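You operate a simulated robot arm through the tools that you are given. There is no shell and no other tool. Be economical: measure what you need, move in short steps, check, and stop when the job is done.

Carry out the task below with a simulated robot arm. There is one attempt and no reset: what you move stays moved.

Task
Tip the cold soup into the blue bowl, then wipe the large ring.
Fine: leave the green saucepan on the canister worktop; rub the spill off with the green sponge and put it back.

The check looks at the end state, three seconds after you hand in, the way a careful person would. Anything else that was tipped, shoved, dropped, spilled or broken makes it a failure.

Robot
A 7-joint arm with a two-finger parallel gripper, fixed in place. Base frame: the origin is at the foot of the arm, x ahead of it, y to its left, z up; the work surface is at about z = 91. Units: cm, degrees, N and s.
With the tool pointing down near the work surface it reaches from about 24 to 68 cm from the base axis. Its first joint turns from -66.0 to 66.0 degrees. Payload 2.4 kg.
The TCP is the grasp point between the finger pads, 3 cm short of the fingertips. In the tool frame z runs along the fingers and y along their closing line. The gripper opens to 9.4 cm. The fingers are 2.8 cm wide and 1 cm thick; the gripper's body (5 by 9.6 cm) begins 5.5 cm behind the TCP.
Orientation is told as [roll, pitch, yaw] about the base's x, y, z axes, in that order, counted from this pose: with the fingers straight down and closing along the base's y, the tool's x points along the base's -x, its y along +y and its z along -z.

Tools
- The arm moves only by the tool jog_arm. Its argument "motion" is a list of rows, each a list of 7 numbers: the shift along the base's x, y, z in units of 20 mm (1.0 is 20 mm), then the turn, a rotation vector about the base's x, y, z in units of 8 degrees (1.0 is 8 degrees), then the finger opening in m, from 0 to 0.094. In form: [[x, y, z, wx, wy, wz, gripper], ...]. A call has 1 to 10 rows; each row shifts and turns the commanded pose from where the row before left it. A call with a number of a shift or a turn outside -1 to 1 is refused whole. A row lasts 0.2 s, in which the tool goes at most 5 cm and 8.6 degrees; a call with a longer step from one row to the next is refused whole, and so is a gripper value outside its range. A pose out of reach is approached as far as the arm can. The call stops where the force on the tool passes 90 N (or 10 N more than at its start, if that is more) or the arm is blocked; 0.2 s more then pass. Each finger travels about 15.3 cm/s and halts on what it meets, pressing with about 21 N; the grip force reading is that of the motor and also rises with nothing between the fingers. The clock runs only during rows and for 0.2 s after the last one: add rows that do not move to give the fingers time. It gives the time, the measured TCP pose, the force on the tool (base axes), the opening and the grip force at its end, in the units of the frame above (readings bear some noise).
- Cameras (640 x 400 px; columns grow to the right, rows downward): "scene" is fixed at [5.65, 46.59, 144]; the picture's right is [-0.67, -0.74, 0.00], its down [-0.41, 0.37, -0.84] and it looks along [0.62, -0.56, -0.55] (base axes); focal length 227 px, centre (320, 200). "wrist" rides on the gripper at [7.6, 1.4, -10.3] in the tool frame; the picture's right is [-0.18, 0.98, 0.00], its down [-0.75, -0.14, -0.64] and it looks along [-0.63, -0.12, 0.77] (tool axes); focal length 243 px, centre (320, 200). There is no depth. A picture from a camera that has moved, and an enlarged one, comes with that camera's place and axes in the base frame and with its lens. The place of the scene camera against the robot may be out by one fixed shift of up to 2.5 cm in any direction.
- snapshot(camera): a new picture of that camera. It takes no simulated time.
- inspect(camera, box): a new picture of the part [left, top, right, bottom] of that camera's present view, enlarged. It takes no simulated time.
- close_job(): hands the job in; it is judged then, once.

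Work in short steps. Places have to be worked out from the pictures, the camera data and where the tool is seen: move nearer, look again, correct. Check each grasp and each placing, and mend what went wrong. You have 120 turns and 64 pictures in all, those below and enlarged ones among them. Open the gripper and draw the arm clear of the work before you hand the job in, unless the task says otherwise; then end with one line.

The tools are called after "Request:" as a command line: name --pt "numbers of a row" for each row, then --argument value for the rest, lists and objects as JSON in quotes. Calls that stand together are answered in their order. jog_arm: Moves the arm, as the interface text tells. Its arguments: {"type":"object","properties":{"motion":{"type":"array","items":{"type":"array","items":{"type":"number"}}}},"required":["motion"]} The other tools are called the same way: snapshot (camera) takes a picture; inspect (camera, box) takes an enlarged picture of a part of a camera's view; close_job () hands the job in.

At the start:

```text
time_s: 0.0
eef_pos: [40.69, -2.99, 125.99]
orientation: [0.0, 0.0, 0.0]
ft_force: [-0.5, 0.4, -0.3]
finger_gap: 9.41
gripper_force: 0.0
```

scene: 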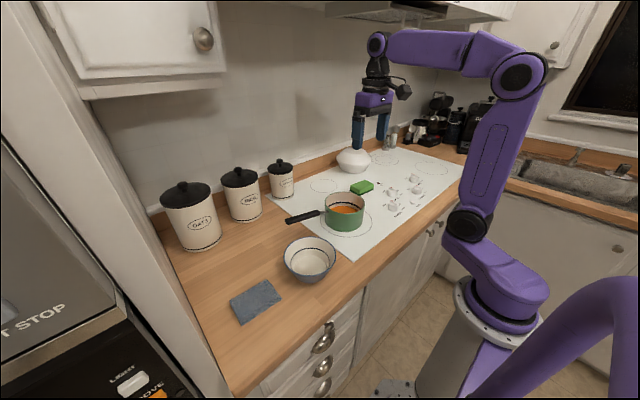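
wrist: 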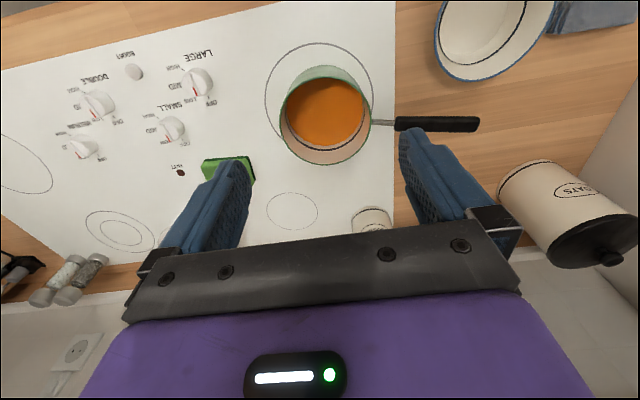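

I start by looking closer at the pan, its handle, the bowl and the hob in both views.

Request:
inspect --camera "scene" --box '[220, 140, 460, 290]'

Request:
inspect --camera "wrist" --box '[160, 0, 640, 300]'

```text
2.67 times, centred on (340, 215) of scene
camera zoom: at [5.65, 46.59, 144.0], right [-0.67, -0.74, 0.0], down [-0.41, 0.37, -0.84], along [0.62, -0.56, -0.55], focal length 604 px, centre (267, 160)
```

zoom: 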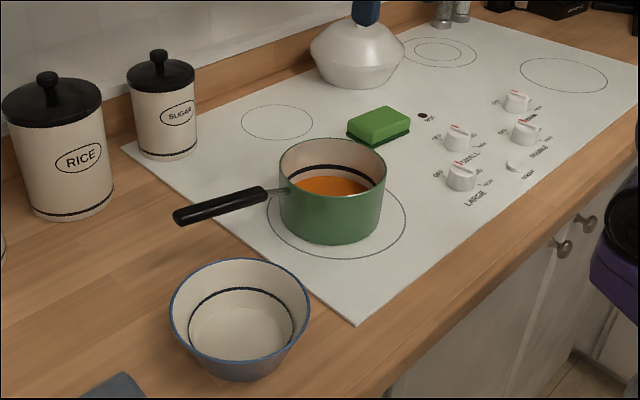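

```text
1.33 times, centred on (400, 150) of wrist
camera zoom: at [32.97, -1.55, 136.32], right [0.18, 0.98, 0.0], down [0.75, -0.14, 0.64], along [0.63, -0.12, -0.77], focal length 324 px, centre (213, 267)
```

zoom: 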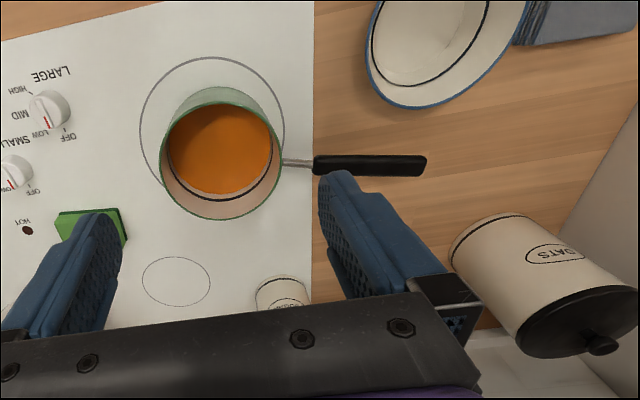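

The handle triangulates to about y 7–19, x 49.5–51.3, z 100–102. I turn the tool so the fingers straddle it, moving to above the handle and staying high.

Request:
jog_arm --pt "0.4 0.6 0 0 0 -1 0.094" --pt "0.4 0.6 0 0 0 -1 0.094" --pt "0.4 0.6 0 0 0 -1 0.094" --pt "0.4 0.6 -0.3 0 0 -1 0.094" --pt "0.4 0.6 -0.3 0 0 -1 0.094" --pt "0.4 0.6 -0.3 0 0 -1 0.094" --pt "0.4 0.6 -0.3 0 0 -1 0.094" --pt "0.4 0.6 -0.3 0 0 -1 0.094" --pt "0.4 0.6 -0.3 0 0 -1 0.094" --pt "0.4 0.6 -0.3 0 0 -1 0.094"

Request:
jog_arm --pt "0.2 0 -0.4 0 0 -1 0.094" --pt "0.2 0 -0.4 0 0 -1 0.094" --pt "0 0 -0.4 0 0 -0.4 0.094" --pt "0 0 0 0 0 0 0.094"

Request:
snapshot --camera "wrist"

Request:
snapshot --camera "scene"

```text
time_s: 2.2
eef_pos: [48.7, 9.04, 121.7]
orientation: [-0.1, 0.1, -80.2]
ft_force: [-0.2, -0.6, -0.4]
finger_gap: 9.41
gripper_force: 0.0
```

```text
time_s: 3.2
eef_pos: [49.49, 9.02, 119.51]
orientation: [0.0, 0.1, -99.3]
ft_force: [-0.2, 0.3, 0.2]
finger_gap: 9.38
gripper_force: 0.1
```

```text
59 pictures are left
camera wrist: at [52.06, 16.26, 129.7], right [0.94, -0.34, 0.0], down [-0.26, -0.72, 0.64], along [-0.22, -0.6, -0.77], focal length 243 px, centre (320, 200)
```

wrist: 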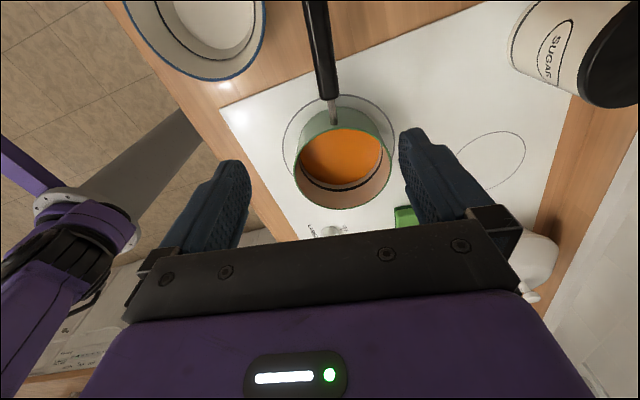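

```text
58 pictures are left
```

scene: 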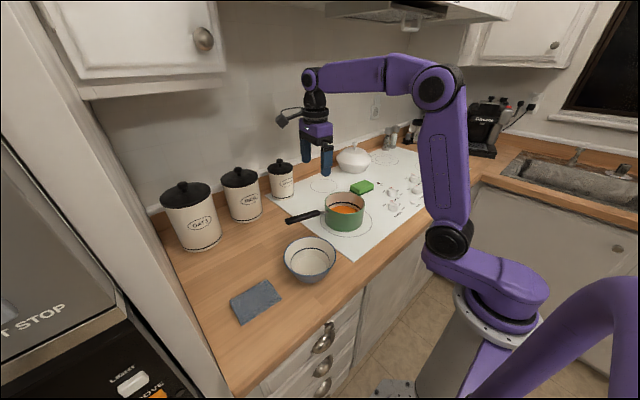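

The handle at y≈9 lies at x≈50.2, running about 9° off y, as the tool now does. I descend over it.

Request:
jog_arm --pt "0.35 -0.1 -1 0 0 0 0.094" --pt "0 0 -1 0 0 0 0.094" --pt "0 0 -1 0 0 0 0.094" --pt "0 0 -1 0 0 0 0.094" --pt "0 0 -1 0 0 0 0.094" --pt "0 0 -1 0 0 0 0.094" --pt "0 0 -0.8 0 0 0 0.094" --pt "0 0 0 0 0 0 0.094"

Request:
snapshot --camera "wrist"

Request:
inspect --camera "scene" --box '[240, 120, 420, 240]'

```text
time_s: 5.0
eef_pos: [50.21, 9.01, 105.83]
orientation: [0.0, -0.1, -99.3]
ft_force: [-0.1, 0.2, 0.0]
finger_gap: 9.36
gripper_force: 0.1
```

```text
57 pictures are left
camera wrist: at [52.76, 16.19, 116.12], right [0.94, -0.34, 0.0], down [-0.26, -0.72, 0.64], along [-0.22, -0.6, -0.77], focal length 243 px, centre (320, 200)
```

wrist: 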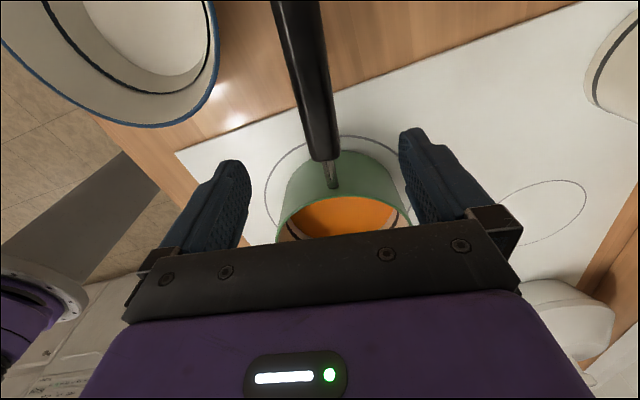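

```text
3.33 times, centred on (330, 180) of scene
camera zoom: at [5.65, 46.59, 144.0], right [-0.67, -0.74, 0.0], down [-0.41, 0.37, -0.84], along [0.62, -0.56, -0.55], focal length 755 px, centre (287, 267)
```

zoom: 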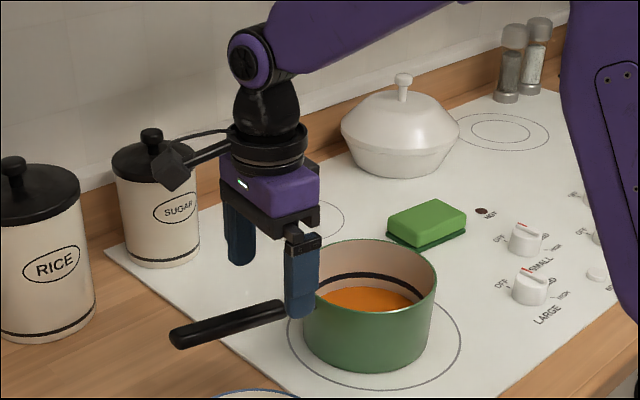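

Alignment is right: handle at x≈50.2 under the TCP. I go down to z≈98.5 and close.

Request:
jog_arm --pt "0 0 -1 0 0 0 0.094" --pt "0 0 -1 0 0 0 0.094" --pt "0 0 -1 0 0 0 0.094" --pt "0 0 -0.65 0 0 0 0.094" --pt "0 0 0 0 0 0 0.094" --pt "0 0 0 0 0 0 0.04" --pt "0 0 0 0 0 0 0.0" --pt "0 0 0 0 0 0 0.0" --pt "0 0 0 0 0 0 0.0"

Request:
snapshot --camera "wrist"

Request:
inspect --camera "scene" --box '[240, 120, 420, 240]'

```text
time_s: 7.0
eef_pos: [50.36, 8.84, 98.56]
orientation: [0.0, 0.0, -99.1]
ft_force: [0.8, 0.8, -0.2]
finger_gap: 2.86
gripper_force: 21.1
```

```text
55 pictures are left
camera wrist: at [52.88, 16.11, 108.8], right [0.94, -0.34, 0.0], down [-0.26, -0.72, 0.64], along [-0.22, -0.6, -0.77], focal length 243 px, centre (320, 200)
```

wrist: 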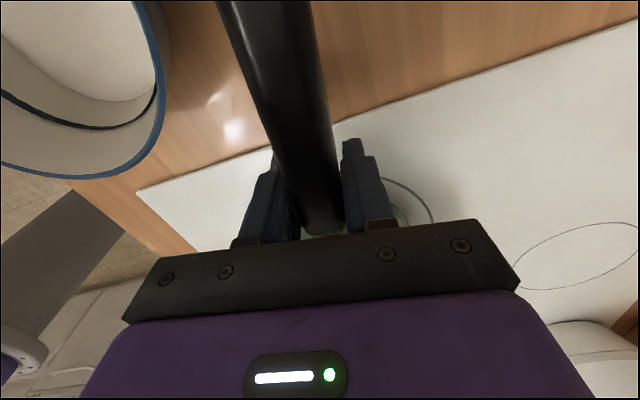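

```text
3.33 times, centred on (330, 180) of scene
camera zoom: at [5.66, 46.59, 144.0], right [-0.67, -0.74, 0.0], down [-0.41, 0.37, -0.84], along [0.62, -0.56, -0.55], focal length 755 px, centre (287, 267)
```

zoom: 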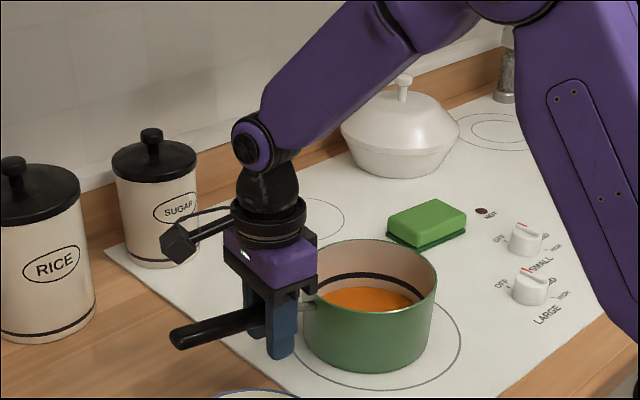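

Handle gripped (gap 2.86 cm). I lift by a small amount and check for sag and weight.

Request:
jog_arm --pt "0 0 0.25 0 0 0 0.0" --pt "0 0 0.25 0 0 0 0.0" --pt "0 0 0.25 0 0 0 0.0" --pt "0 0 0.25 0 0 0 0.0" --pt "0 0 0 0 0 0 0.0" --pt "0 0 0 0 0 0 0.0"

Request:
inspect --camera "scene" --box '[240, 120, 420, 240]'

```text
time_s: 8.4
eef_pos: [50.2, 8.82, 100.48]
orientation: [0.0, 0.0, -99.2]
ft_force: [-0.2, 0.4, -5.4]
finger_gap: 2.89
gripper_force: 20.8
```

```text
3.33 times, centred on (330, 180) of scene
camera zoom: at [5.66, 46.59, 144.0], right [-0.67, -0.74, 0.0], down [-0.41, 0.37, -0.84], along [0.62, -0.56, -0.55], focal length 755 px, centre (287, 267)
```

zoom: 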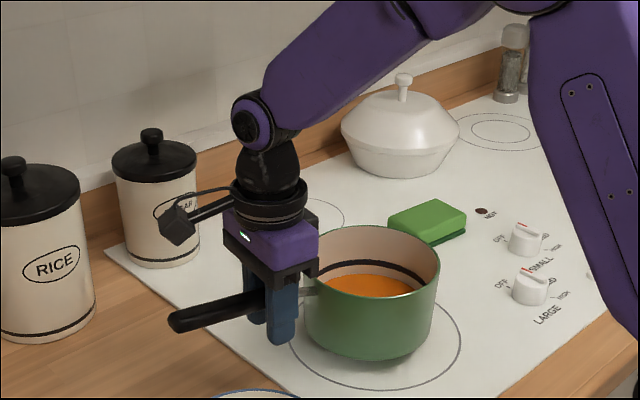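

It holds with about 5.5 N. I lift further, slowly.

Request:
jog_arm --pt "0 0 0.4 0 0 0 0.0" --pt "0 0 0.6 0 0 0 0.0" --pt "0 0 0.8 0 0 0 0.0" --pt "0 0 0.8 0 0 0 0.0" --pt "0 0 0.8 0 0 0 0.0" --pt "0 0 0.8 0 0 0 0.0" --pt "0 0 0.6 0 0 0 0.0" --pt "0 0 0.4 0 0 0 0.0" --pt "0 0 0 0 0 0 0.0"

Request:
snapshot --camera "scene"

```text
time_s: 10.4
eef_pos: [50.2, 8.92, 110.94]
orientation: [-0.1, 0.0, -99.3]
ft_force: [0.0, 0.4, -5.4]
finger_gap: 2.86
gripper_force: 21.0
```

```text
52 pictures are left
```

scene: 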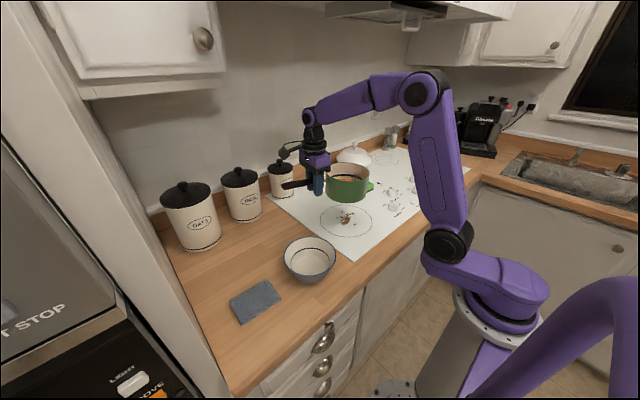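

The pan is lifted level and the spill shows inside the large ring. The bowl is at about (39, 20), rim z≈98, so I carry the pan gently toward it.

Request:
jog_arm --pt "0 0.3 0 0 0 0 0" --pt "-0.1 0.6 0 0 0 0.1 0" --pt "-0.15 0.8 0 0 0 0.15 0" --pt "-0.15 0.8 0 0 0 0.15 0" --pt "-0.15 0.8 0 0 0 0.15 0" --pt "-0.15 0.8 0 0 0 0.15 0" --pt "-0.15 0.8 0 0 0 0.15 0" --pt "-0.15 0.8 0 0 0 0.15 0" --pt "-0.1 0.6 0 0 0 0.1 0" --pt "0 0.3 0 0 0 0 0"

Request:
jog_arm --pt "0 0.3 0 0 0 0 0" --pt "-0.2 0.6 0 0 0 0 0" --pt "-0.2 0.8 0 0 0 0 0" --pt "-0.2 0.8 0 0 0 0 0" --pt "-0.2 0.8 0 0 0 0 0" --pt "-0.1 0.8 0 0 0 0 0" --pt "-0.1 0.6 0 0 0 0 0" --pt "0 0.4 0 0 0 0 0" --pt "0 0 0 0 0 0 0"

Request:
snapshot --camera "scene"

Request:
snapshot --camera "wrist"

```text
time_s: 12.6
eef_pos: [47.93, 22.15, 110.85]
orientation: [0.0, 0.1, -90.4]
ft_force: [0.4, -0.1, -5.2]
finger_gap: 2.84
gripper_force: 21.0
```

```text
time_s: 14.6
eef_pos: [45.92, 32.27, 110.99]
orientation: [0.0, 0.0, -90.4]
ft_force: [-0.5, 0.1, -5.3]
finger_gap: 2.84
gripper_force: 20.6
```

```text
51 pictures are left
```

scene: 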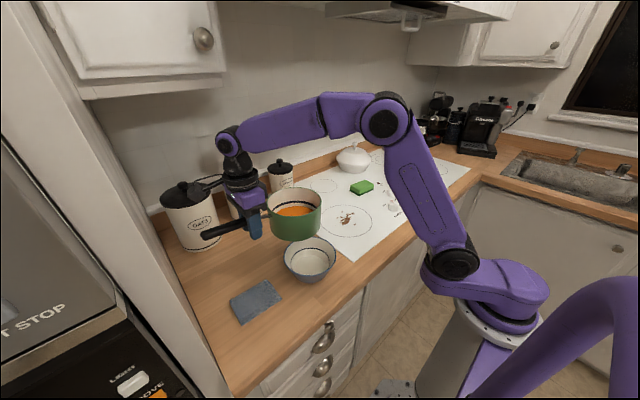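

```text
50 pictures are left
camera wrist: at [47.4, 39.88, 121.18], right [0.98, -0.19, 0.0], down [-0.15, -0.75, 0.64], along [-0.12, -0.63, -0.77], focal length 243 px, centre (320, 200)
```

wrist: 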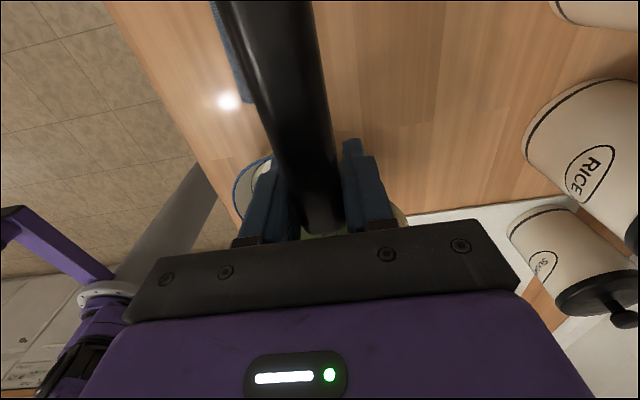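

Pan centre is about 5 cm beyond the bowl's centre in x, y matched, so the lip will sit over the bowl as I roll about the handle. First tilt about 36°.

Request:
jog_arm --pt "0 0 -0.1 0 -0.3 0 0" --pt "0 0 -0.1 0 -0.5 0 0" --pt "0 0 -0.1 0 -0.5 0 0" --pt "0 0 -0.1 0 -0.5 0 0" --pt "0 0 -0.1 0 -0.5 0 0" --pt "0 0 -0.1 0 -0.5 0 0" --pt "0 0 -0.1 0 -0.5 0 0" --pt "0 0 0 0 -0.4 0 0" --pt "0 0 0 0 -0.3 0 0" --pt "0 0 0 0 0 0 0"

Request:
inspect --camera "scene" --box '[200, 140, 440, 290]'

```text
time_s: 16.8
eef_pos: [45.93, 32.3, 109.5]
orientation: [32.0, 0.1, -90.3]
ft_force: [0.5, 0.0, -5.6]
finger_gap: 2.85
gripper_force: 20.6
```

```text
2.67 times, centred on (320, 215) of scene
camera zoom: at [5.66, 46.6, 144.0], right [-0.67, -0.74, 0.0], down [-0.41, 0.37, -0.84], along [0.62, -0.56, -0.55], focal length 604 px, centre (320, 160)
```

zoom: 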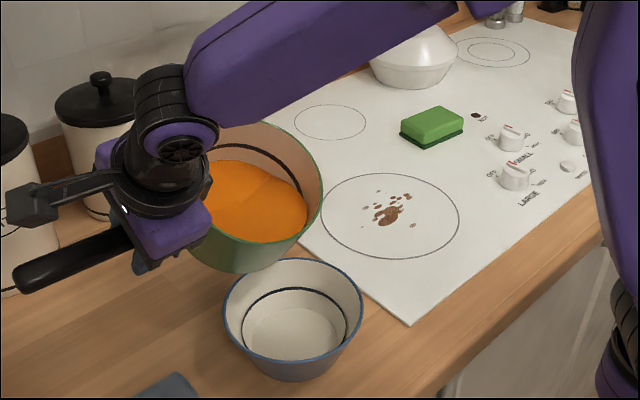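

The soup is about at the lip and the lip projects right above the bowl's middle. I continue slowly to about 56°.

Request:
jog_arm --pt "0 0 0 0 -0.3 0 0" --pt "0 0 0 0 -0.3 0 0" --pt "0 0 0 0 -0.3 0 0" --pt "0 0 0 0 -0.3 0 0" --pt "0 0 0 0 -0.3 0 0" --pt "0 0 0 0 -0.3 0 0" --pt "0 0 0 0 -0.3 0 0" --pt "0 0 0 0 -0.3 0 0" --pt "0 0 0 0 -0.3 0 0" --pt "0 0 0 0 -0.3 0 0"

Request:
inspect --camera "scene" --box '[200, 140, 440, 290]'

```text
time_s: 19.0
eef_pos: [51.06, 31.18, 119.33]
orientation: [55.6, 0.1, -90.1]
ft_force: [-0.4, -0.2, -5.6]
finger_gap: 2.84
gripper_force: 20.6
out of reach, approached as far as the arm can: row 5, 6, 7, 8, 9, 10
```

```text
2.67 times, centred on (320, 215) of scene
camera zoom: at [5.66, 46.6, 144.0], right [-0.67, -0.74, 0.0], down [-0.41, 0.37, -0.84], along [0.62, -0.56, -0.55], focal length 604 px, centre (320, 160)
```

zoom: 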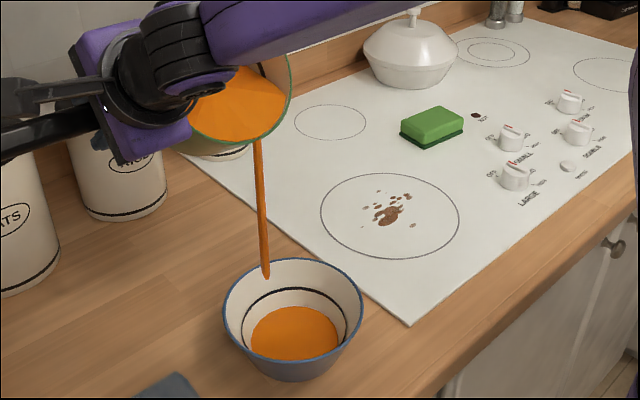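

The arm ran out of reach and drifted up and outward, though the stream still lands inside the bowl. I tilt back at once to stop the stream.

Request:
jog_arm --pt "0 0 0 0 1 0 0" --pt "0 0 0 0 1 0 0" --pt "0 0 0 0 0.9 0 0"

Request:
snapshot --camera "scene"

```text
time_s: 19.8
eef_pos: [51.03, 31.15, 119.48]
orientation: [32.7, 0.4, -90.4]
ft_force: [-0.1, 0.0, -5.3]
finger_gap: 2.82
gripper_force: 21.0
```

```text
47 pictures are left
```

scene: 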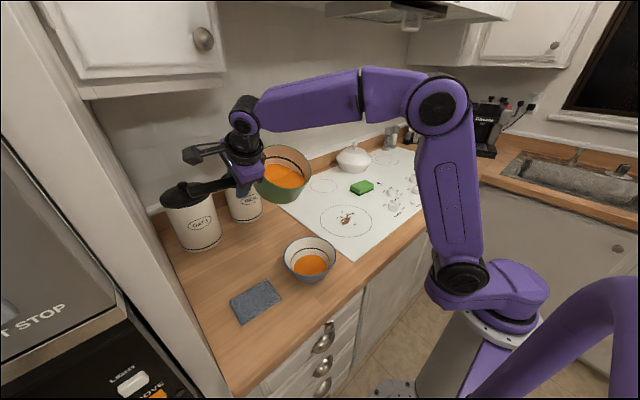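

The stream stopped cleanly, all in the bowl so far. I level the pan and yaw it 45° so the tilted wrist stays farther out and within reach.

Request:
jog_arm --pt "0 0 0 0 0.5 0 0" --pt "0 0 0 0 0.6 0 0" --pt "0 0 0 0 0.6 0 0" --pt "0 0 0 0 0.6 0 0" --pt "0 0 0 0 0.6 0 0" --pt "0 0 0 0 0.6 0 0" --pt "0 0 0 0 0.4 0 0" --pt "0 0 0 0 0.2 0 0"

Request:
jog_arm --pt "0 0 0 0 0 -0.4 0" --pt "0.1 -0.3 -0.3 0 0 -0.65 0" --pt "0.1 -0.3 -0.4 0 0 -0.65 0" --pt "0.1 -0.3 -0.5 0 0 -0.65 0" --pt "0.1 -0.3 -0.5 0 0 -0.65 0" --pt "0.1 -0.3 -0.5 0 0 -0.65 0" --pt "0.1 -0.3 -0.5 0 0 -0.65 0" --pt "0.1 -0.3 -0.4 0 0 -0.65 0" --pt "0 -0.3 -0.3 0 0 -0.6 0" --pt "0 0 0 0 0 0 0"

Request:
inspect --camera "scene" --box '[160, 120, 440, 295]'

```text
time_s: 21.6
eef_pos: [51.05, 31.11, 119.3]
orientation: [-0.1, -0.1, -90.4]
ft_force: [-0.5, -0.3, -4.9]
finger_gap: 2.85
gripper_force: 21.2
```

```text
time_s: 23.8
eef_pos: [52.43, 26.26, 112.56]
orientation: [-0.1, 0.0, -134.9]
ft_force: [-0.2, 0.4, -5.8]
finger_gap: 2.82
gripper_force: 20.6
```

```text
2.29 times, centred on (300, 208) of scene
camera zoom: at [5.66, 46.6, 144.0], right [-0.67, -0.74, 0.0], down [-0.41, 0.37, -0.84], along [0.62, -0.56, -0.55], focal length 518 px, centre (366, 183)
```

zoom: 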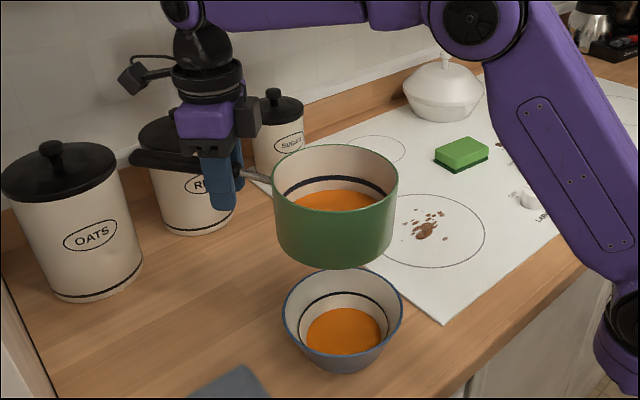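

The pan's centre is only about 3 cm beyond the bowl's along the pour line. I shift 3 cm outward while tilting to about 36°, lowering a little.

Request:
jog_arm --pt "0.12 -0.12 -0.1 -0.25 -0.25 0 0" --pt "0.12 -0.12 -0.1 -0.35 -0.35 0 0" --pt "0.12 -0.12 -0.1 -0.4 -0.4 0 0" --pt "0.12 -0.12 -0.1 -0.4 -0.4 0 0" --pt "0.12 -0.12 -0.1 -0.4 -0.4 0 0" --pt "0.12 -0.12 -0.1 -0.4 -0.4 0 0" --pt "0.12 -0.12 -0.1 -0.4 -0.4 0 0" --pt "0.12 -0.12 -0.1 -0.4 -0.4 0 0" --pt "0.1 -0.1 -0.1 -0.2 -0.2 0 0" --pt "0 0 0 0 0 0 0"

Request:
inspect --camera "scene" --box '[160, 120, 440, 295]'

```text
time_s: 26.0
eef_pos: [56.65, 23.46, 112.49]
orientation: [35.9, -0.3, -134.6]
ft_force: [0.5, 0.1, -5.5]
finger_gap: 2.84
gripper_force: 21.0
out of reach, approached as far as the arm can: row 8, 9
```

```text
2.29 times, centred on (300, 208) of scene
camera zoom: at [5.66, 46.6, 144.0], right [-0.67, -0.74, 0.0], down [-0.41, 0.37, -0.84], along [0.62, -0.56, -0.55], focal length 518 px, centre (366, 183)
```

zoom: 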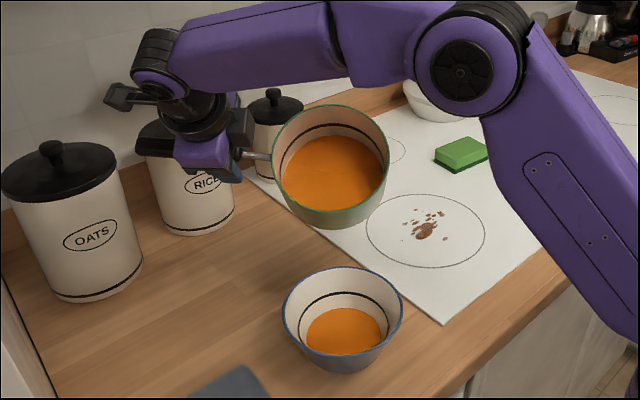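

Reach ran out again at about 34° — likely a wrist-joint limit with this hand yaw. I level the pan, then will set it down on the worktop beyond the bowl and test the reach with an empty hand before regrasping.

Request:
jog_arm --pt "0 0 0 0.25 0.25 0 0" --pt "0 0 0 0.4 0.4 0 0" --pt "0 0 0 0.4 0.4 0 0" --pt "0 0 0 0.4 0.4 0 0" --pt "0 0 0 0.4 0.4 0 0" --pt "0 0 0 0.4 0.4 0 0" --pt "0 0 0 0.4 0.4 0 0" --pt "0 0 0 0.35 0.35 0 0" --pt "0 0 0 0.17 0.17 0 0"

Request:
jog_arm --pt "0 0.1 0 0 0 0.4 0" --pt "-0.1 0.4 0 0 0 0.8 0" --pt "-0.2 0.5 0 0 0 0.9 0" --pt "-0.2 0.5 0 0 0 0.9 0" --pt "-0.2 0.5 0 0 0 0.9 0" --pt "-0.2 0.5 0 0 0 0.9 0" --pt "-0.2 0.5 0 0 0 0.9 0" --pt "-0.2 0.5 0 0 0 0.9 0" --pt "-0.1 0.4 0 0 0 0.6 0" --pt "0 0 0 0 0 0.3 0"

Request:
inspect --camera "scene" --box '[160, 120, 440, 295]'

```text
time_s: 28.0
eef_pos: [56.56, 23.48, 112.38]
orientation: [0.3, 0.0, -134.9]
ft_force: [0.2, 0.9, -6.0]
finger_gap: 2.85
gripper_force: 20.9
```

```text
time_s: 30.2
eef_pos: [53.81, 31.31, 112.53]
orientation: [0.2, -0.1, -74.7]
ft_force: [0.5, -0.9, -4.8]
finger_gap: 2.85
gripper_force: 21.2
```

```text
2.29 times, centred on (300, 208) of scene
camera zoom: at [5.66, 46.6, 144.0], right [-0.67, -0.74, 0.0], down [-0.41, 0.37, -0.84], along [0.62, -0.56, -0.55], focal length 518 px, centre (366, 183)
```

zoom: 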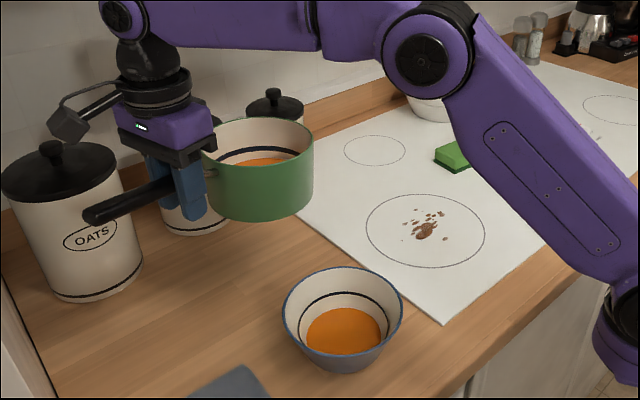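

Pan hangs level over a free patch of the canister worktop. I lower to just above touching.

Request:
jog_arm --pt "0 0 -0.5 0 0 0 0" --pt "0 0 -0.9 0 0 0 0" --pt "0 0 -1 0 0 0 0" --pt "0 0 -1 0 0 0 0" --pt "0 0 -1 0 0 0 0" --pt "0 0 -0.9 0 0 0 0" --pt "0 0 -0.6 0 0 0 0" --pt "0 0 -0.4 0 0 0 0" --pt "0 0 0 0 0 0 0"

Request:
inspect --camera "scene" --box '[200, 160, 360, 260]'

```text
time_s: 32.2
eef_pos: [53.83, 31.23, 99.93]
orientation: [0.3, 0.1, -74.8]
ft_force: [0.0, -0.4, -5.8]
finger_gap: 2.86
gripper_force: 20.4
```

```text
4.00 times, centred on (280, 210) of scene
camera zoom: at [5.66, 46.6, 144.0], right [-0.67, -0.74, 0.0], down [-0.41, 0.37, -0.84], along [0.62, -0.56, -0.55], focal length 906 px, centre (480, 160)
```

zoom: 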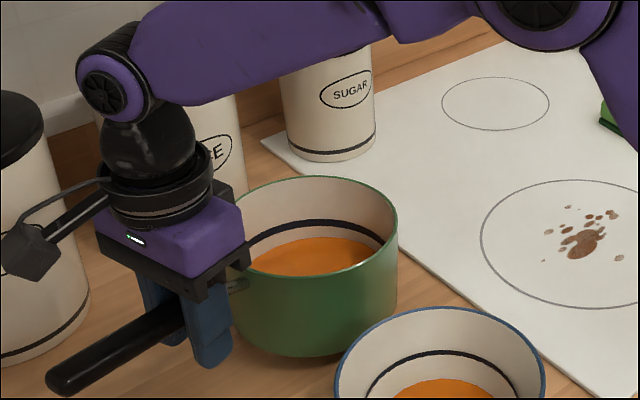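

Still carrying the full weight; I creep down in small steps until the weight comes off.

Request:
jog_arm --pt "0 0 -0.15 0 0 0 0" --pt "0 0 -0.15 0 0 0 0" --pt "0 0 -0.15 0 0 0 0" --pt "0 0 0 0 0 0 0"

Request:
jog_arm --pt "0 0 -0.1 0 0 0 0" --pt "0 0 -0.1 0 0 0 0" --pt "0 0 0 0 0 0 0"

```text
time_s: 33.2
eef_pos: [53.81, 31.29, 98.96]
orientation: [0.4, 0.0, -74.8]
ft_force: [0.0, 0.0, -3.8]
finger_gap: 2.85
gripper_force: 21.1
```

```text
time_s: 34.0
eef_pos: [53.91, 31.3, 98.52]
orientation: [0.5, 0.0, -74.7]
ft_force: [0.0, 2.6, 2.6]
finger_gap: 2.82
gripper_force: 20.0
```

The pan is down. I open, wait, and rise clear.

Request:
jog_arm --pt "0 0 0 0 0 0 0.04" --pt "0 0 0 0 0 0 0.07" --pt "0 0 0 0 0 0 0.08" --pt "0 0 0.3 0 0 0 0.08" --pt "0 0 0.9 0 0 0 0.08" --pt "0 0 1 0 0 0 0.08" --pt "0 0 1 0 0 0 0.08" --pt "0 0 1 0 0 0 0.08" --pt "0 0 1 0 0 0 0.08" --pt "0 0 1 0 0 0 0.08"

Request:
snapshot --camera "scene"

Request:
snapshot --camera "wrist"

```text
time_s: 36.2
eef_pos: [53.92, 31.48, 111.06]
orientation: [0.3, -0.1, -74.8]
ft_force: [0.1, -0.7, -0.4]
finger_gap: 7.98
gripper_force: 0.1
```

```text
42 pictures are left
```

scene: 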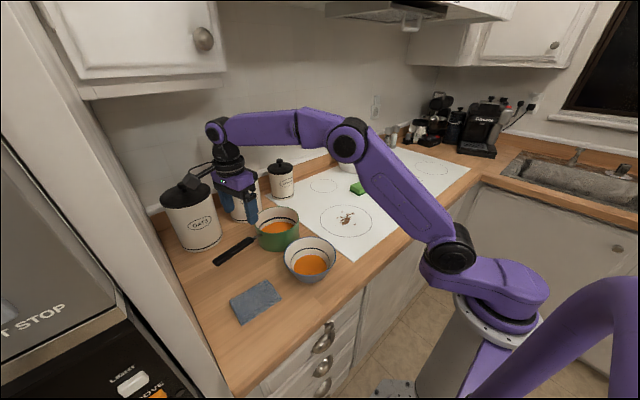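

```text
41 pictures are left
camera wrist: at [53.11, 39.05, 121.31], right [1.0, 0.08, 0.01], down [0.06, -0.77, 0.64], along [0.06, -0.64, -0.77], focal length 243 px, centre (320, 200)
```

wrist: 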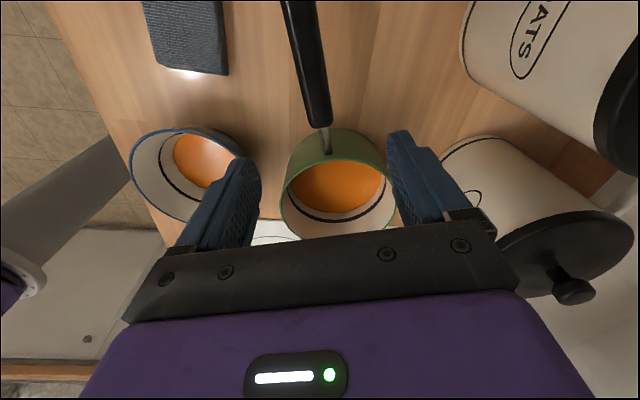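

Pan and soup are standing fine. With the hand empty, I turn it the other way round (180° yaw) above the bowl area to test tilting.

Request:
jog_arm --pt "-0.4 0 0.4 0 0 1 0.094" --pt "-0.4 0 0.4 0 0 1 0.094" --pt "-0.4 0 0.4 0 0 1 0.094" --pt "-0.4 0 0.4 0 0 1 0.094" --pt "-0.4 0 0.4 0 0 1 0.094" --pt "-0.4 0 0.4 0 0 1 0.094" --pt "-0.4 0 0.4 0 0 1 0.094" --pt "-0.4 0 0.4 0 0 1 0.094" --pt "-0.4 0 0 0 0 1 0.094" --pt "-0.4 0 0 0 0 1 0.094"

Request:
jog_arm --pt "0 0 0 0 0 1 0.094" --pt "0 0 0 0 0 1 0.094" --pt "0 0 0 0 0 1 0.094" --pt "0 0 0 0 0 1 0.094" --pt "0 0 0 0 0 1 0.094" --pt "0 0 0 0 0 1 0.094" --pt "0 0 0 0 0 1 0.094" --pt "0 0 0 0 0 1 0.094" --pt "0 0 0 0 0 1 0.094" --pt "0 0 0 0 0 0.6 0.094"

Request:
jog_arm --pt "0 0 -0.7 0 -1 0 0.094" --pt "0 0 -0.7 0 -1 0 0.094" --pt "0 0 -0.7 0 -1 0 0.094" --pt "0 0 -0.7 0 -1 0 0.094" --pt "0 0 0 0 -1 0 0.094" --pt "0 0 0 0 -1 0 0.094" --pt "0 0 0 0 -1 0 0.094" --pt "0 0 0 0 -1 0 0.094" --pt "0 0 0 0 -1 0 0.094" --pt "0 0 0 0 -1 0 0.094"

```text
time_s: 38.4
eef_pos: [45.77, 31.2, 117.39]
orientation: [0.3, 0.0, 5.4]
ft_force: [-0.6, -0.4, 0.1]
finger_gap: 9.42
gripper_force: 0.0
```

```text
time_s: 40.6
eef_pos: [45.81, 31.21, 117.37]
orientation: [0.2, 0.0, 82.2]
ft_force: [0.0, -0.4, 0.6]
finger_gap: 9.42
gripper_force: 0.0
```

```text
time_s: 42.8
eef_pos: [45.78, 31.36, 111.66]
orientation: [-79.7, -7.9, 88.7]
ft_force: [1.2, 0.2, 0.5]
finger_gap: 9.38
gripper_force: 0.1
```

With this yaw, an 80° tilt is reachable without trouble. I check further to about 112°.

Request:
jog_arm --pt "-0.3 0 0 0 -1 0 0.094" --pt "-0.3 0 0 0 -1 0 0.094" --pt "-0.3 0 0 0 -1 0 0.094" --pt "-0.3 0 0 0 -1 0 0.094" --pt "0 0 0 0 0 0 0.094"

```text
time_s: 44.0
eef_pos: [43.45, 31.23, 111.84]
orientation: [-112.1, -7.4, 93.2]
ft_force: [-0.1, -0.2, 0.5]
finger_gap: 9.4
gripper_force: 0.1
```

Full pour angle is reachable. I undo the tilt and line up over the handle with the new yaw (105°).

Request:
jog_arm --pt "0.3 0 0.2 0 1 0 0.094" --pt "0.3 0 0.2 0 1 0 0.094" --pt "0.3 0 0.2 0 1 0 0.094" --pt "0.3 0 0.2 0 1 0 0.094" --pt "0 0 0.2 0 1 0 0.094" --pt "0 0 0.2 0 1 0 0.094" --pt "0 0 0.2 0 1 0 0.094" --pt "0 0 0.2 0 1 0 0.094" --pt "0 0 0.2 0 1 0 0.094" --pt "0 0 0.2 0 1 0 0.094"

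Request:
jog_arm --pt "0 0 0.2 0 1 0 0.094" --pt "0 0 0.2 0 1 0 0.094" --pt "0 0 0.2 0 1 0 0.094" --pt "0 0 0.2 0 1 0 0.094" --pt "0.8 0 0 0 0 0.9 0.094" --pt "0.8 0 0 0 0 0.9 0.094" --pt "0.8 0 0 0 0 0.9 0.094" --pt "0.8 0 0 0 0 0.15 0.094" --pt "0.8 0 0 0 0 0 0.094" --pt "0 0 0 0 0 0 0.094"

Request:
snapshot --camera "wrist"

Request:
inspect --camera "scene" --box '[140, 120, 400, 280]'

```text
time_s: 46.2
eef_pos: [45.94, 31.29, 115.79]
orientation: [-31.4, -4.4, 83.2]
ft_force: [0.3, -0.2, 0.6]
finger_gap: 9.4
gripper_force: 0.0
```

```text
time_s: 48.4
eef_pos: [53.86, 31.24, 117.38]
orientation: [0.3, 0.0, 104.7]
ft_force: [0.6, 0.5, -0.6]
finger_gap: 9.4
gripper_force: 0.1
```

```text
40 pictures are left
camera wrist: at [54.43, 23.48, 127.64], right [-1.0, -0.07, 0.01], down [-0.05, 0.77, 0.64], along [-0.05, 0.64, -0.77], focal length 243 px, centre (320, 200)
```

wrist: 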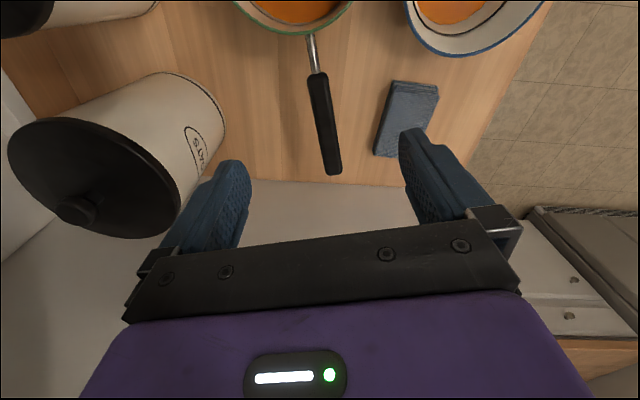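

```text
2.46 times, centred on (270, 200) of scene
camera zoom: at [5.65, 46.59, 144.0], right [-0.67, -0.74, 0.0], down [-0.41, 0.37, -0.84], along [0.62, -0.56, -0.55], focal length 558 px, centre (443, 200)
```

zoom: 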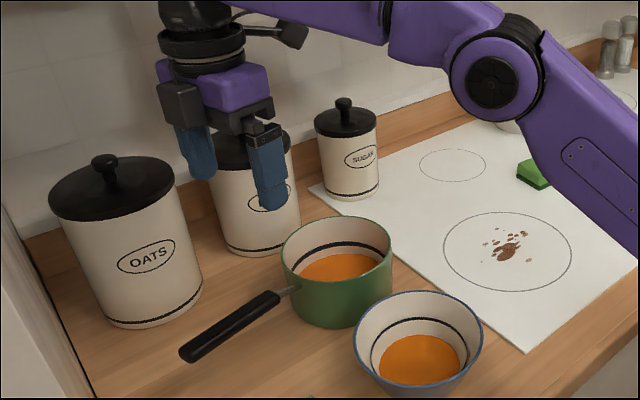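

The handle passes under the TCP (x≈53.8 at y 31.3), aligned. I descend and close.

Request:
jog_arm --pt "0 0 -1 0 0 0 0.094" --pt "0 0 -1 0 0 0 0.094" --pt "0 0 -1 0 0 0 0.094" --pt "0 0 -1 0 0 0 0.094" --pt "0 0 -1 0 0 0 0.094" --pt "0 0 -1 0 0 0 0.094" --pt "0 0 -1 0 0 0 0.094" --pt "0 0 -1 0 0 0 0.094" --pt "0 0 -1 0 0 0 0.094" --pt "0 0 -0.4 0 0 0 0.094"

Request:
jog_arm --pt "0 0 0 0 0 0 0.094" --pt "0 0 0 0 0 0 0.04" --pt "0 0 0 0 0 0 0.0" --pt "0 0 0 0 0 0 0.0" --pt "0 0 0 0 0 0 0.0" --pt "0 0 0.3 0 0 0 0.0" --pt "0 0 0.3 0 0 0 0.0" --pt "0 0 0 0 0 0 0.0"

Request:
inspect --camera "scene" --box '[180, 140, 380, 265]'

```text
time_s: 50.6
eef_pos: [53.92, 31.25, 98.5]
orientation: [0.3, 0.0, 104.8]
ft_force: [-0.3, -0.2, 0.1]
finger_gap: 9.41
gripper_force: 0.1
```

```text
time_s: 52.4
eef_pos: [53.79, 31.28, 99.66]
orientation: [0.4, 0.0, 104.8]
ft_force: [1.3, 0.6, -4.9]
finger_gap: 2.83
gripper_force: 20.5
```

```text
3.20 times, centred on (280, 202) of scene
camera zoom: at [5.66, 46.6, 144.0], right [-0.67, -0.74, 0.0], down [-0.41, 0.37, -0.84], along [0.62, -0.56, -0.55], focal length 725 px, centre (448, 192)
```

zoom: 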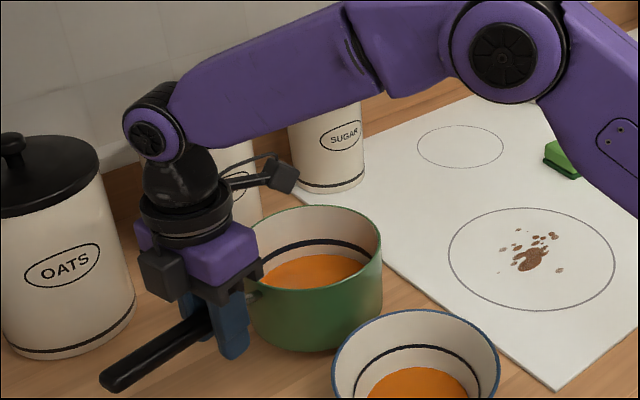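

Gripped and lifting with full weight. I raise it, then carry it to the pour position used before (46, 32) with the handle along y.

Request:
jog_arm --pt "0 0 0.4 0 0 0 0" --pt "0 0 0.7 0 0 0 0" --pt "0 0 0.8 0 0 0 0" --pt "0 0 0.8 0 0 0 0" --pt "0 0 0.8 0 0 0 0" --pt "0 0 0.8 0 0 0 0" --pt "0 0 0.7 0 0 0 0" --pt "0 0 0.4 0 0 0 0" --pt "0 0 0 0 0 0 0"

Request:
jog_arm --pt "-0.2 0 0 0 0 -0.1 0" --pt "-0.4 0.1 0 0 0 -0.25 0" --pt "-0.5 0.1 0 0 0 -0.25 0" --pt "-0.6 0.1 0 0 0 -0.25 0" --pt "-0.6 0.1 0 0 0 -0.25 0" --pt "-0.6 0.1 0 0 0 -0.25 0" --pt "-0.5 0 0 0 0 -0.25 0" --pt "-0.3 0 0 0 0 -0.15 0" --pt "-0.15 0 0 0 0 -0.1 0" --pt "0 0 0 0 0 0 0"

Request:
jog_arm --pt "0 0 -0.1 0 -0.3 0 0" --pt "0 0 -0.1 0 -0.5 0 0" --pt "0 0 -0.1 0 -0.5 0 0" --pt "0 0 -0.1 0 -0.5 0 0" --pt "0 0 -0.1 0 -0.5 0 0" --pt "0 0 0 0 -0.5 0 0" --pt "0 0 0 0 -0.5 0 0" --pt "0 0 0 0 -0.4 0 0" --pt "0 0 0 0 -0.3 0 0" --pt "0 0 0 0 0 0 0"

Request:
inspect --camera "scene" --box '[200, 140, 440, 290]'

```text
time_s: 54.4
eef_pos: [53.74, 31.25, 110.62]
orientation: [0.4, 0.0, 104.8]
ft_force: [0.7, 0.2, -4.5]
finger_gap: 2.84
gripper_force: 21.0
```

```text
time_s: 56.6
eef_pos: [46.21, 32.2, 110.56]
orientation: [0.5, 0.0, 89.9]
ft_force: [-0.3, -0.9, -5.7]
finger_gap: 2.85
gripper_force: 20.9
```

```text
time_s: 58.8
eef_pos: [45.93, 32.35, 109.55]
orientation: [-31.7, -0.1, 90.0]
ft_force: [0.0, -1.1, -5.4]
finger_gap: 2.85
gripper_force: 20.9
```

```text
2.67 times, centred on (320, 215) of scene
camera zoom: at [5.66, 46.6, 144.0], right [-0.67, -0.74, 0.0], down [-0.41, 0.37, -0.84], along [0.62, -0.56, -0.55], focal length 604 px, centre (320, 160)
```

zoom: 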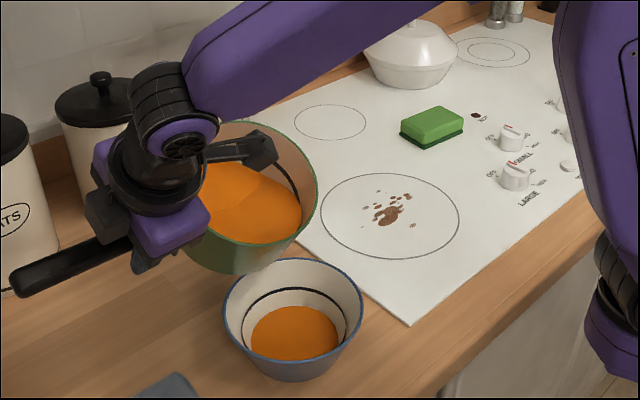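

Same pose as before, now reachable further. I pour on slowly to about 58°.

Request:
jog_arm --pt "0 -0.1 0 0 -0.3 0 0" --pt "0 -0.1 0 0 -0.3 0 0" --pt "0 -0.1 0 0 -0.3 0 0" --pt "0 0 0 0 -0.3 0 0" --pt "0 0 0 0 -0.3 0 0" --pt "0 0 0 0 -0.3 0 0" --pt "0 0 0 0 -0.3 0 0" --pt "0 0 0 0 -0.3 0 0"

Request:
inspect --camera "scene" --box '[200, 140, 440, 290]'

```text
time_s: 60.6
eef_pos: [46.15, 31.61, 109.47]
orientation: [-50.9, -0.1, 89.9]
ft_force: [-0.6, 1.1, -6.0]
finger_gap: 2.82
gripper_force: 20.8
```

```text
2.67 times, centred on (320, 215) of scene
camera zoom: at [5.66, 46.6, 144.0], right [-0.67, -0.74, 0.0], down [-0.41, 0.37, -0.84], along [0.62, -0.56, -0.55], focal length 604 px, centre (320, 160)
```

zoom: 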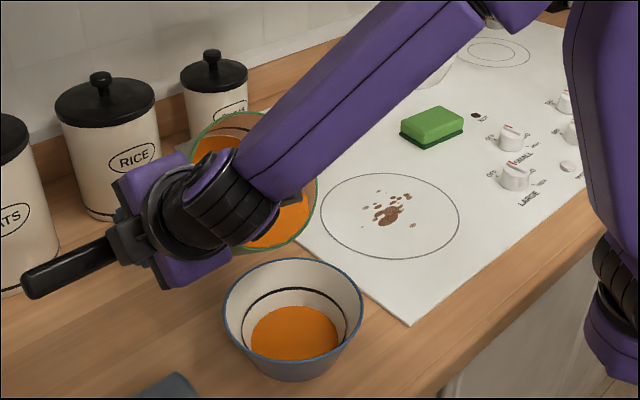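

Not yet flowing; the lip is still over the bowl. I continue to about 65°.

Request:
jog_arm --pt "0 0 0 0 -0.3 0 0" --pt "0 0 0 0 -0.3 0 0" --pt "0 0 0 0 -0.3 0 0" --pt "0 0 0 0 -0.3 0 0" --pt "0 0 0 0 -0.3 0 0" --pt "0 0 0 0 -0.3 0 0"

Request:
inspect --camera "scene" --box '[200, 140, 440, 290]'

```text
time_s: 62.0
eef_pos: [46.15, 31.56, 109.59]
orientation: [-65.3, 0.0, 89.9]
ft_force: [-0.9, 0.2, -5.3]
finger_gap: 2.85
gripper_force: 20.9
```

```text
2.67 times, centred on (320, 215) of scene
camera zoom: at [5.66, 46.6, 144.0], right [-0.67, -0.74, 0.0], down [-0.41, 0.37, -0.84], along [0.62, -0.56, -0.55], focal length 604 px, centre (320, 160)
```

zoom: 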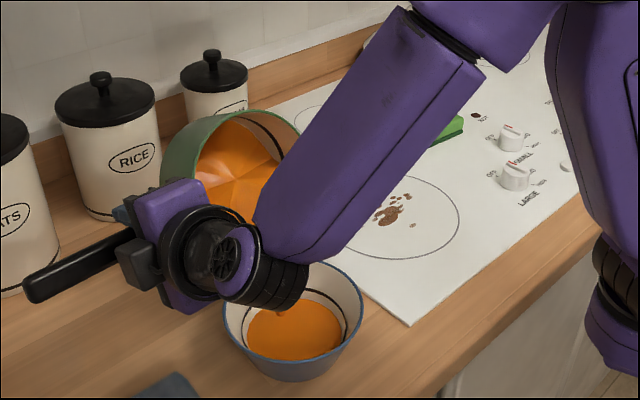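

Pouring into the bowl. I tilt further to 80° while keeping the lip centred, then hold.

Request:
jog_arm --pt "-0.15 0 0 0 -0.2 0 0" --pt "-0.15 0 0 0 -0.2 0 0" --pt "-0.15 0 0 0 -0.2 0 0" --pt "-0.15 0 0 0 -0.2 0 0" --pt "-0.15 0 0 0 -0.2 0 0" --pt "-0.15 0 0 0 -0.2 0 0" --pt "-0.1 0 0 0 -0.2 0 0" --pt "-0.1 0 0 0 -0.2 0 0" --pt "-0.1 0 0 0 -0.2 0 0" --pt "0 0 0 0 0 0 0"

Request:
inspect --camera "scene" --box '[200, 140, 440, 290]'

```text
time_s: 64.2
eef_pos: [43.69, 31.63, 109.54]
orientation: [-79.7, 0.0, 90.0]
ft_force: [0.7, 0.5, -3.6]
finger_gap: 2.87
gripper_force: 21.1
```

```text
2.67 times, centred on (320, 215) of scene
camera zoom: at [5.66, 46.6, 144.0], right [-0.67, -0.74, 0.0], down [-0.41, 0.37, -0.84], along [0.62, -0.56, -0.55], focal length 604 px, centre (320, 160)
```

zoom: 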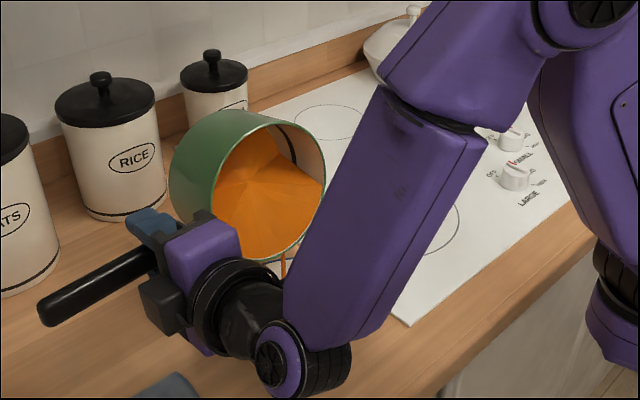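

Weight is falling and the stream goes toward the bowl. I continue to about 100°, keeping the lip above the bowl.

Request:
jog_arm --pt "-0.1 0 0 0 -0.3 0 0" --pt "-0.1 0 0 0 -0.3 0 0" --pt "-0.1 0 0 0 -0.3 0 0" --pt "-0.1 0 0 0 -0.3 0 0" --pt "-0.1 0 0 0 -0.3 0 0" --pt "-0.1 0 0 0 -0.3 0 0" --pt "-0.1 0 0 0 -0.3 0 0" --pt "-0.1 0 0 0 -0.3 0 0" --pt "0 0 0 0 0 0 0" --pt "0 0 0 0 0 0 0"

Request:
snapshot --camera "scene"

Request:
snapshot --camera "wrist"

```text
time_s: 66.4
eef_pos: [42.12, 31.62, 109.54]
orientation: [-98.8, -0.1, 90.0]
ft_force: [0.0, -1.2, -3.4]
finger_gap: 2.85
gripper_force: 20.7
```

```text
33 pictures are left
```

scene: 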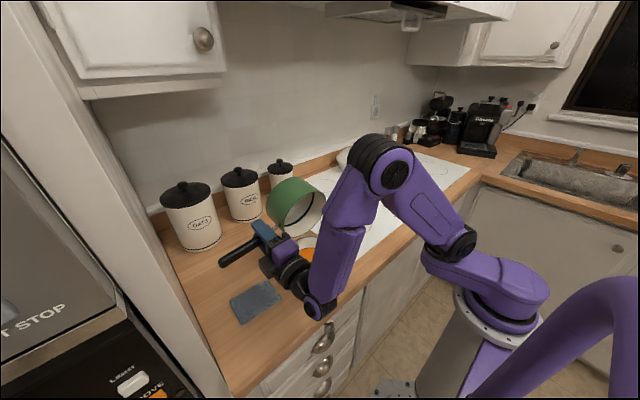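

```text
32 pictures are left
camera wrist: at [32.16, 24.02, 106.63], right [0.15, 0.18, -0.97], down [-0.66, 0.75, 0.04], along [0.74, 0.63, 0.24], focal length 243 px, centre (320, 200)
```

wrist: 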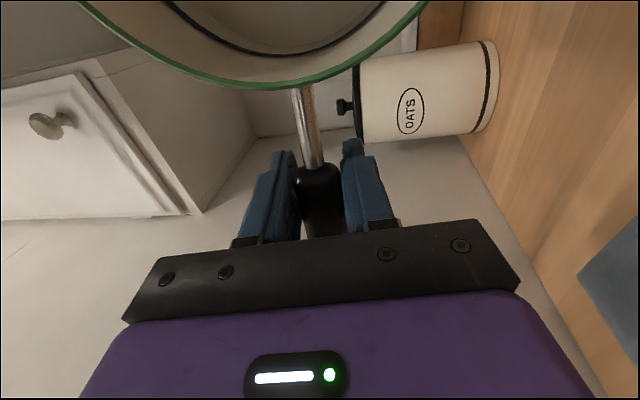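

The pan looks empty; a closer look before I turn it upright.

Request:
inspect --camera "scene" --box '[230, 160, 350, 290]'

```text
3.08 times, centred on (290, 225) of scene
camera zoom: at [5.66, 46.59, 144.0], right [-0.67, -0.74, 0.0], down [-0.41, 0.37, -0.84], along [0.62, -0.56, -0.55], focal length 697 px, centre (412, 123)
```

zoom: 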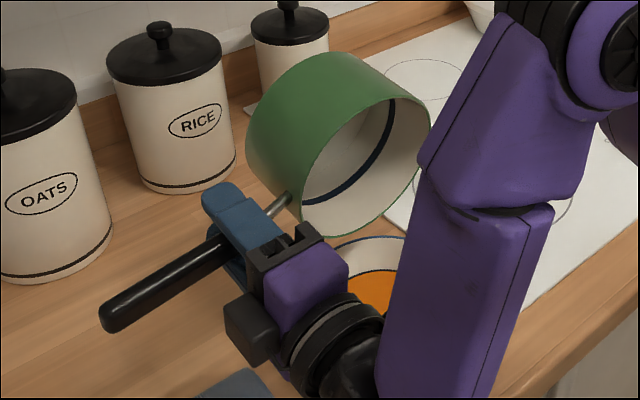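

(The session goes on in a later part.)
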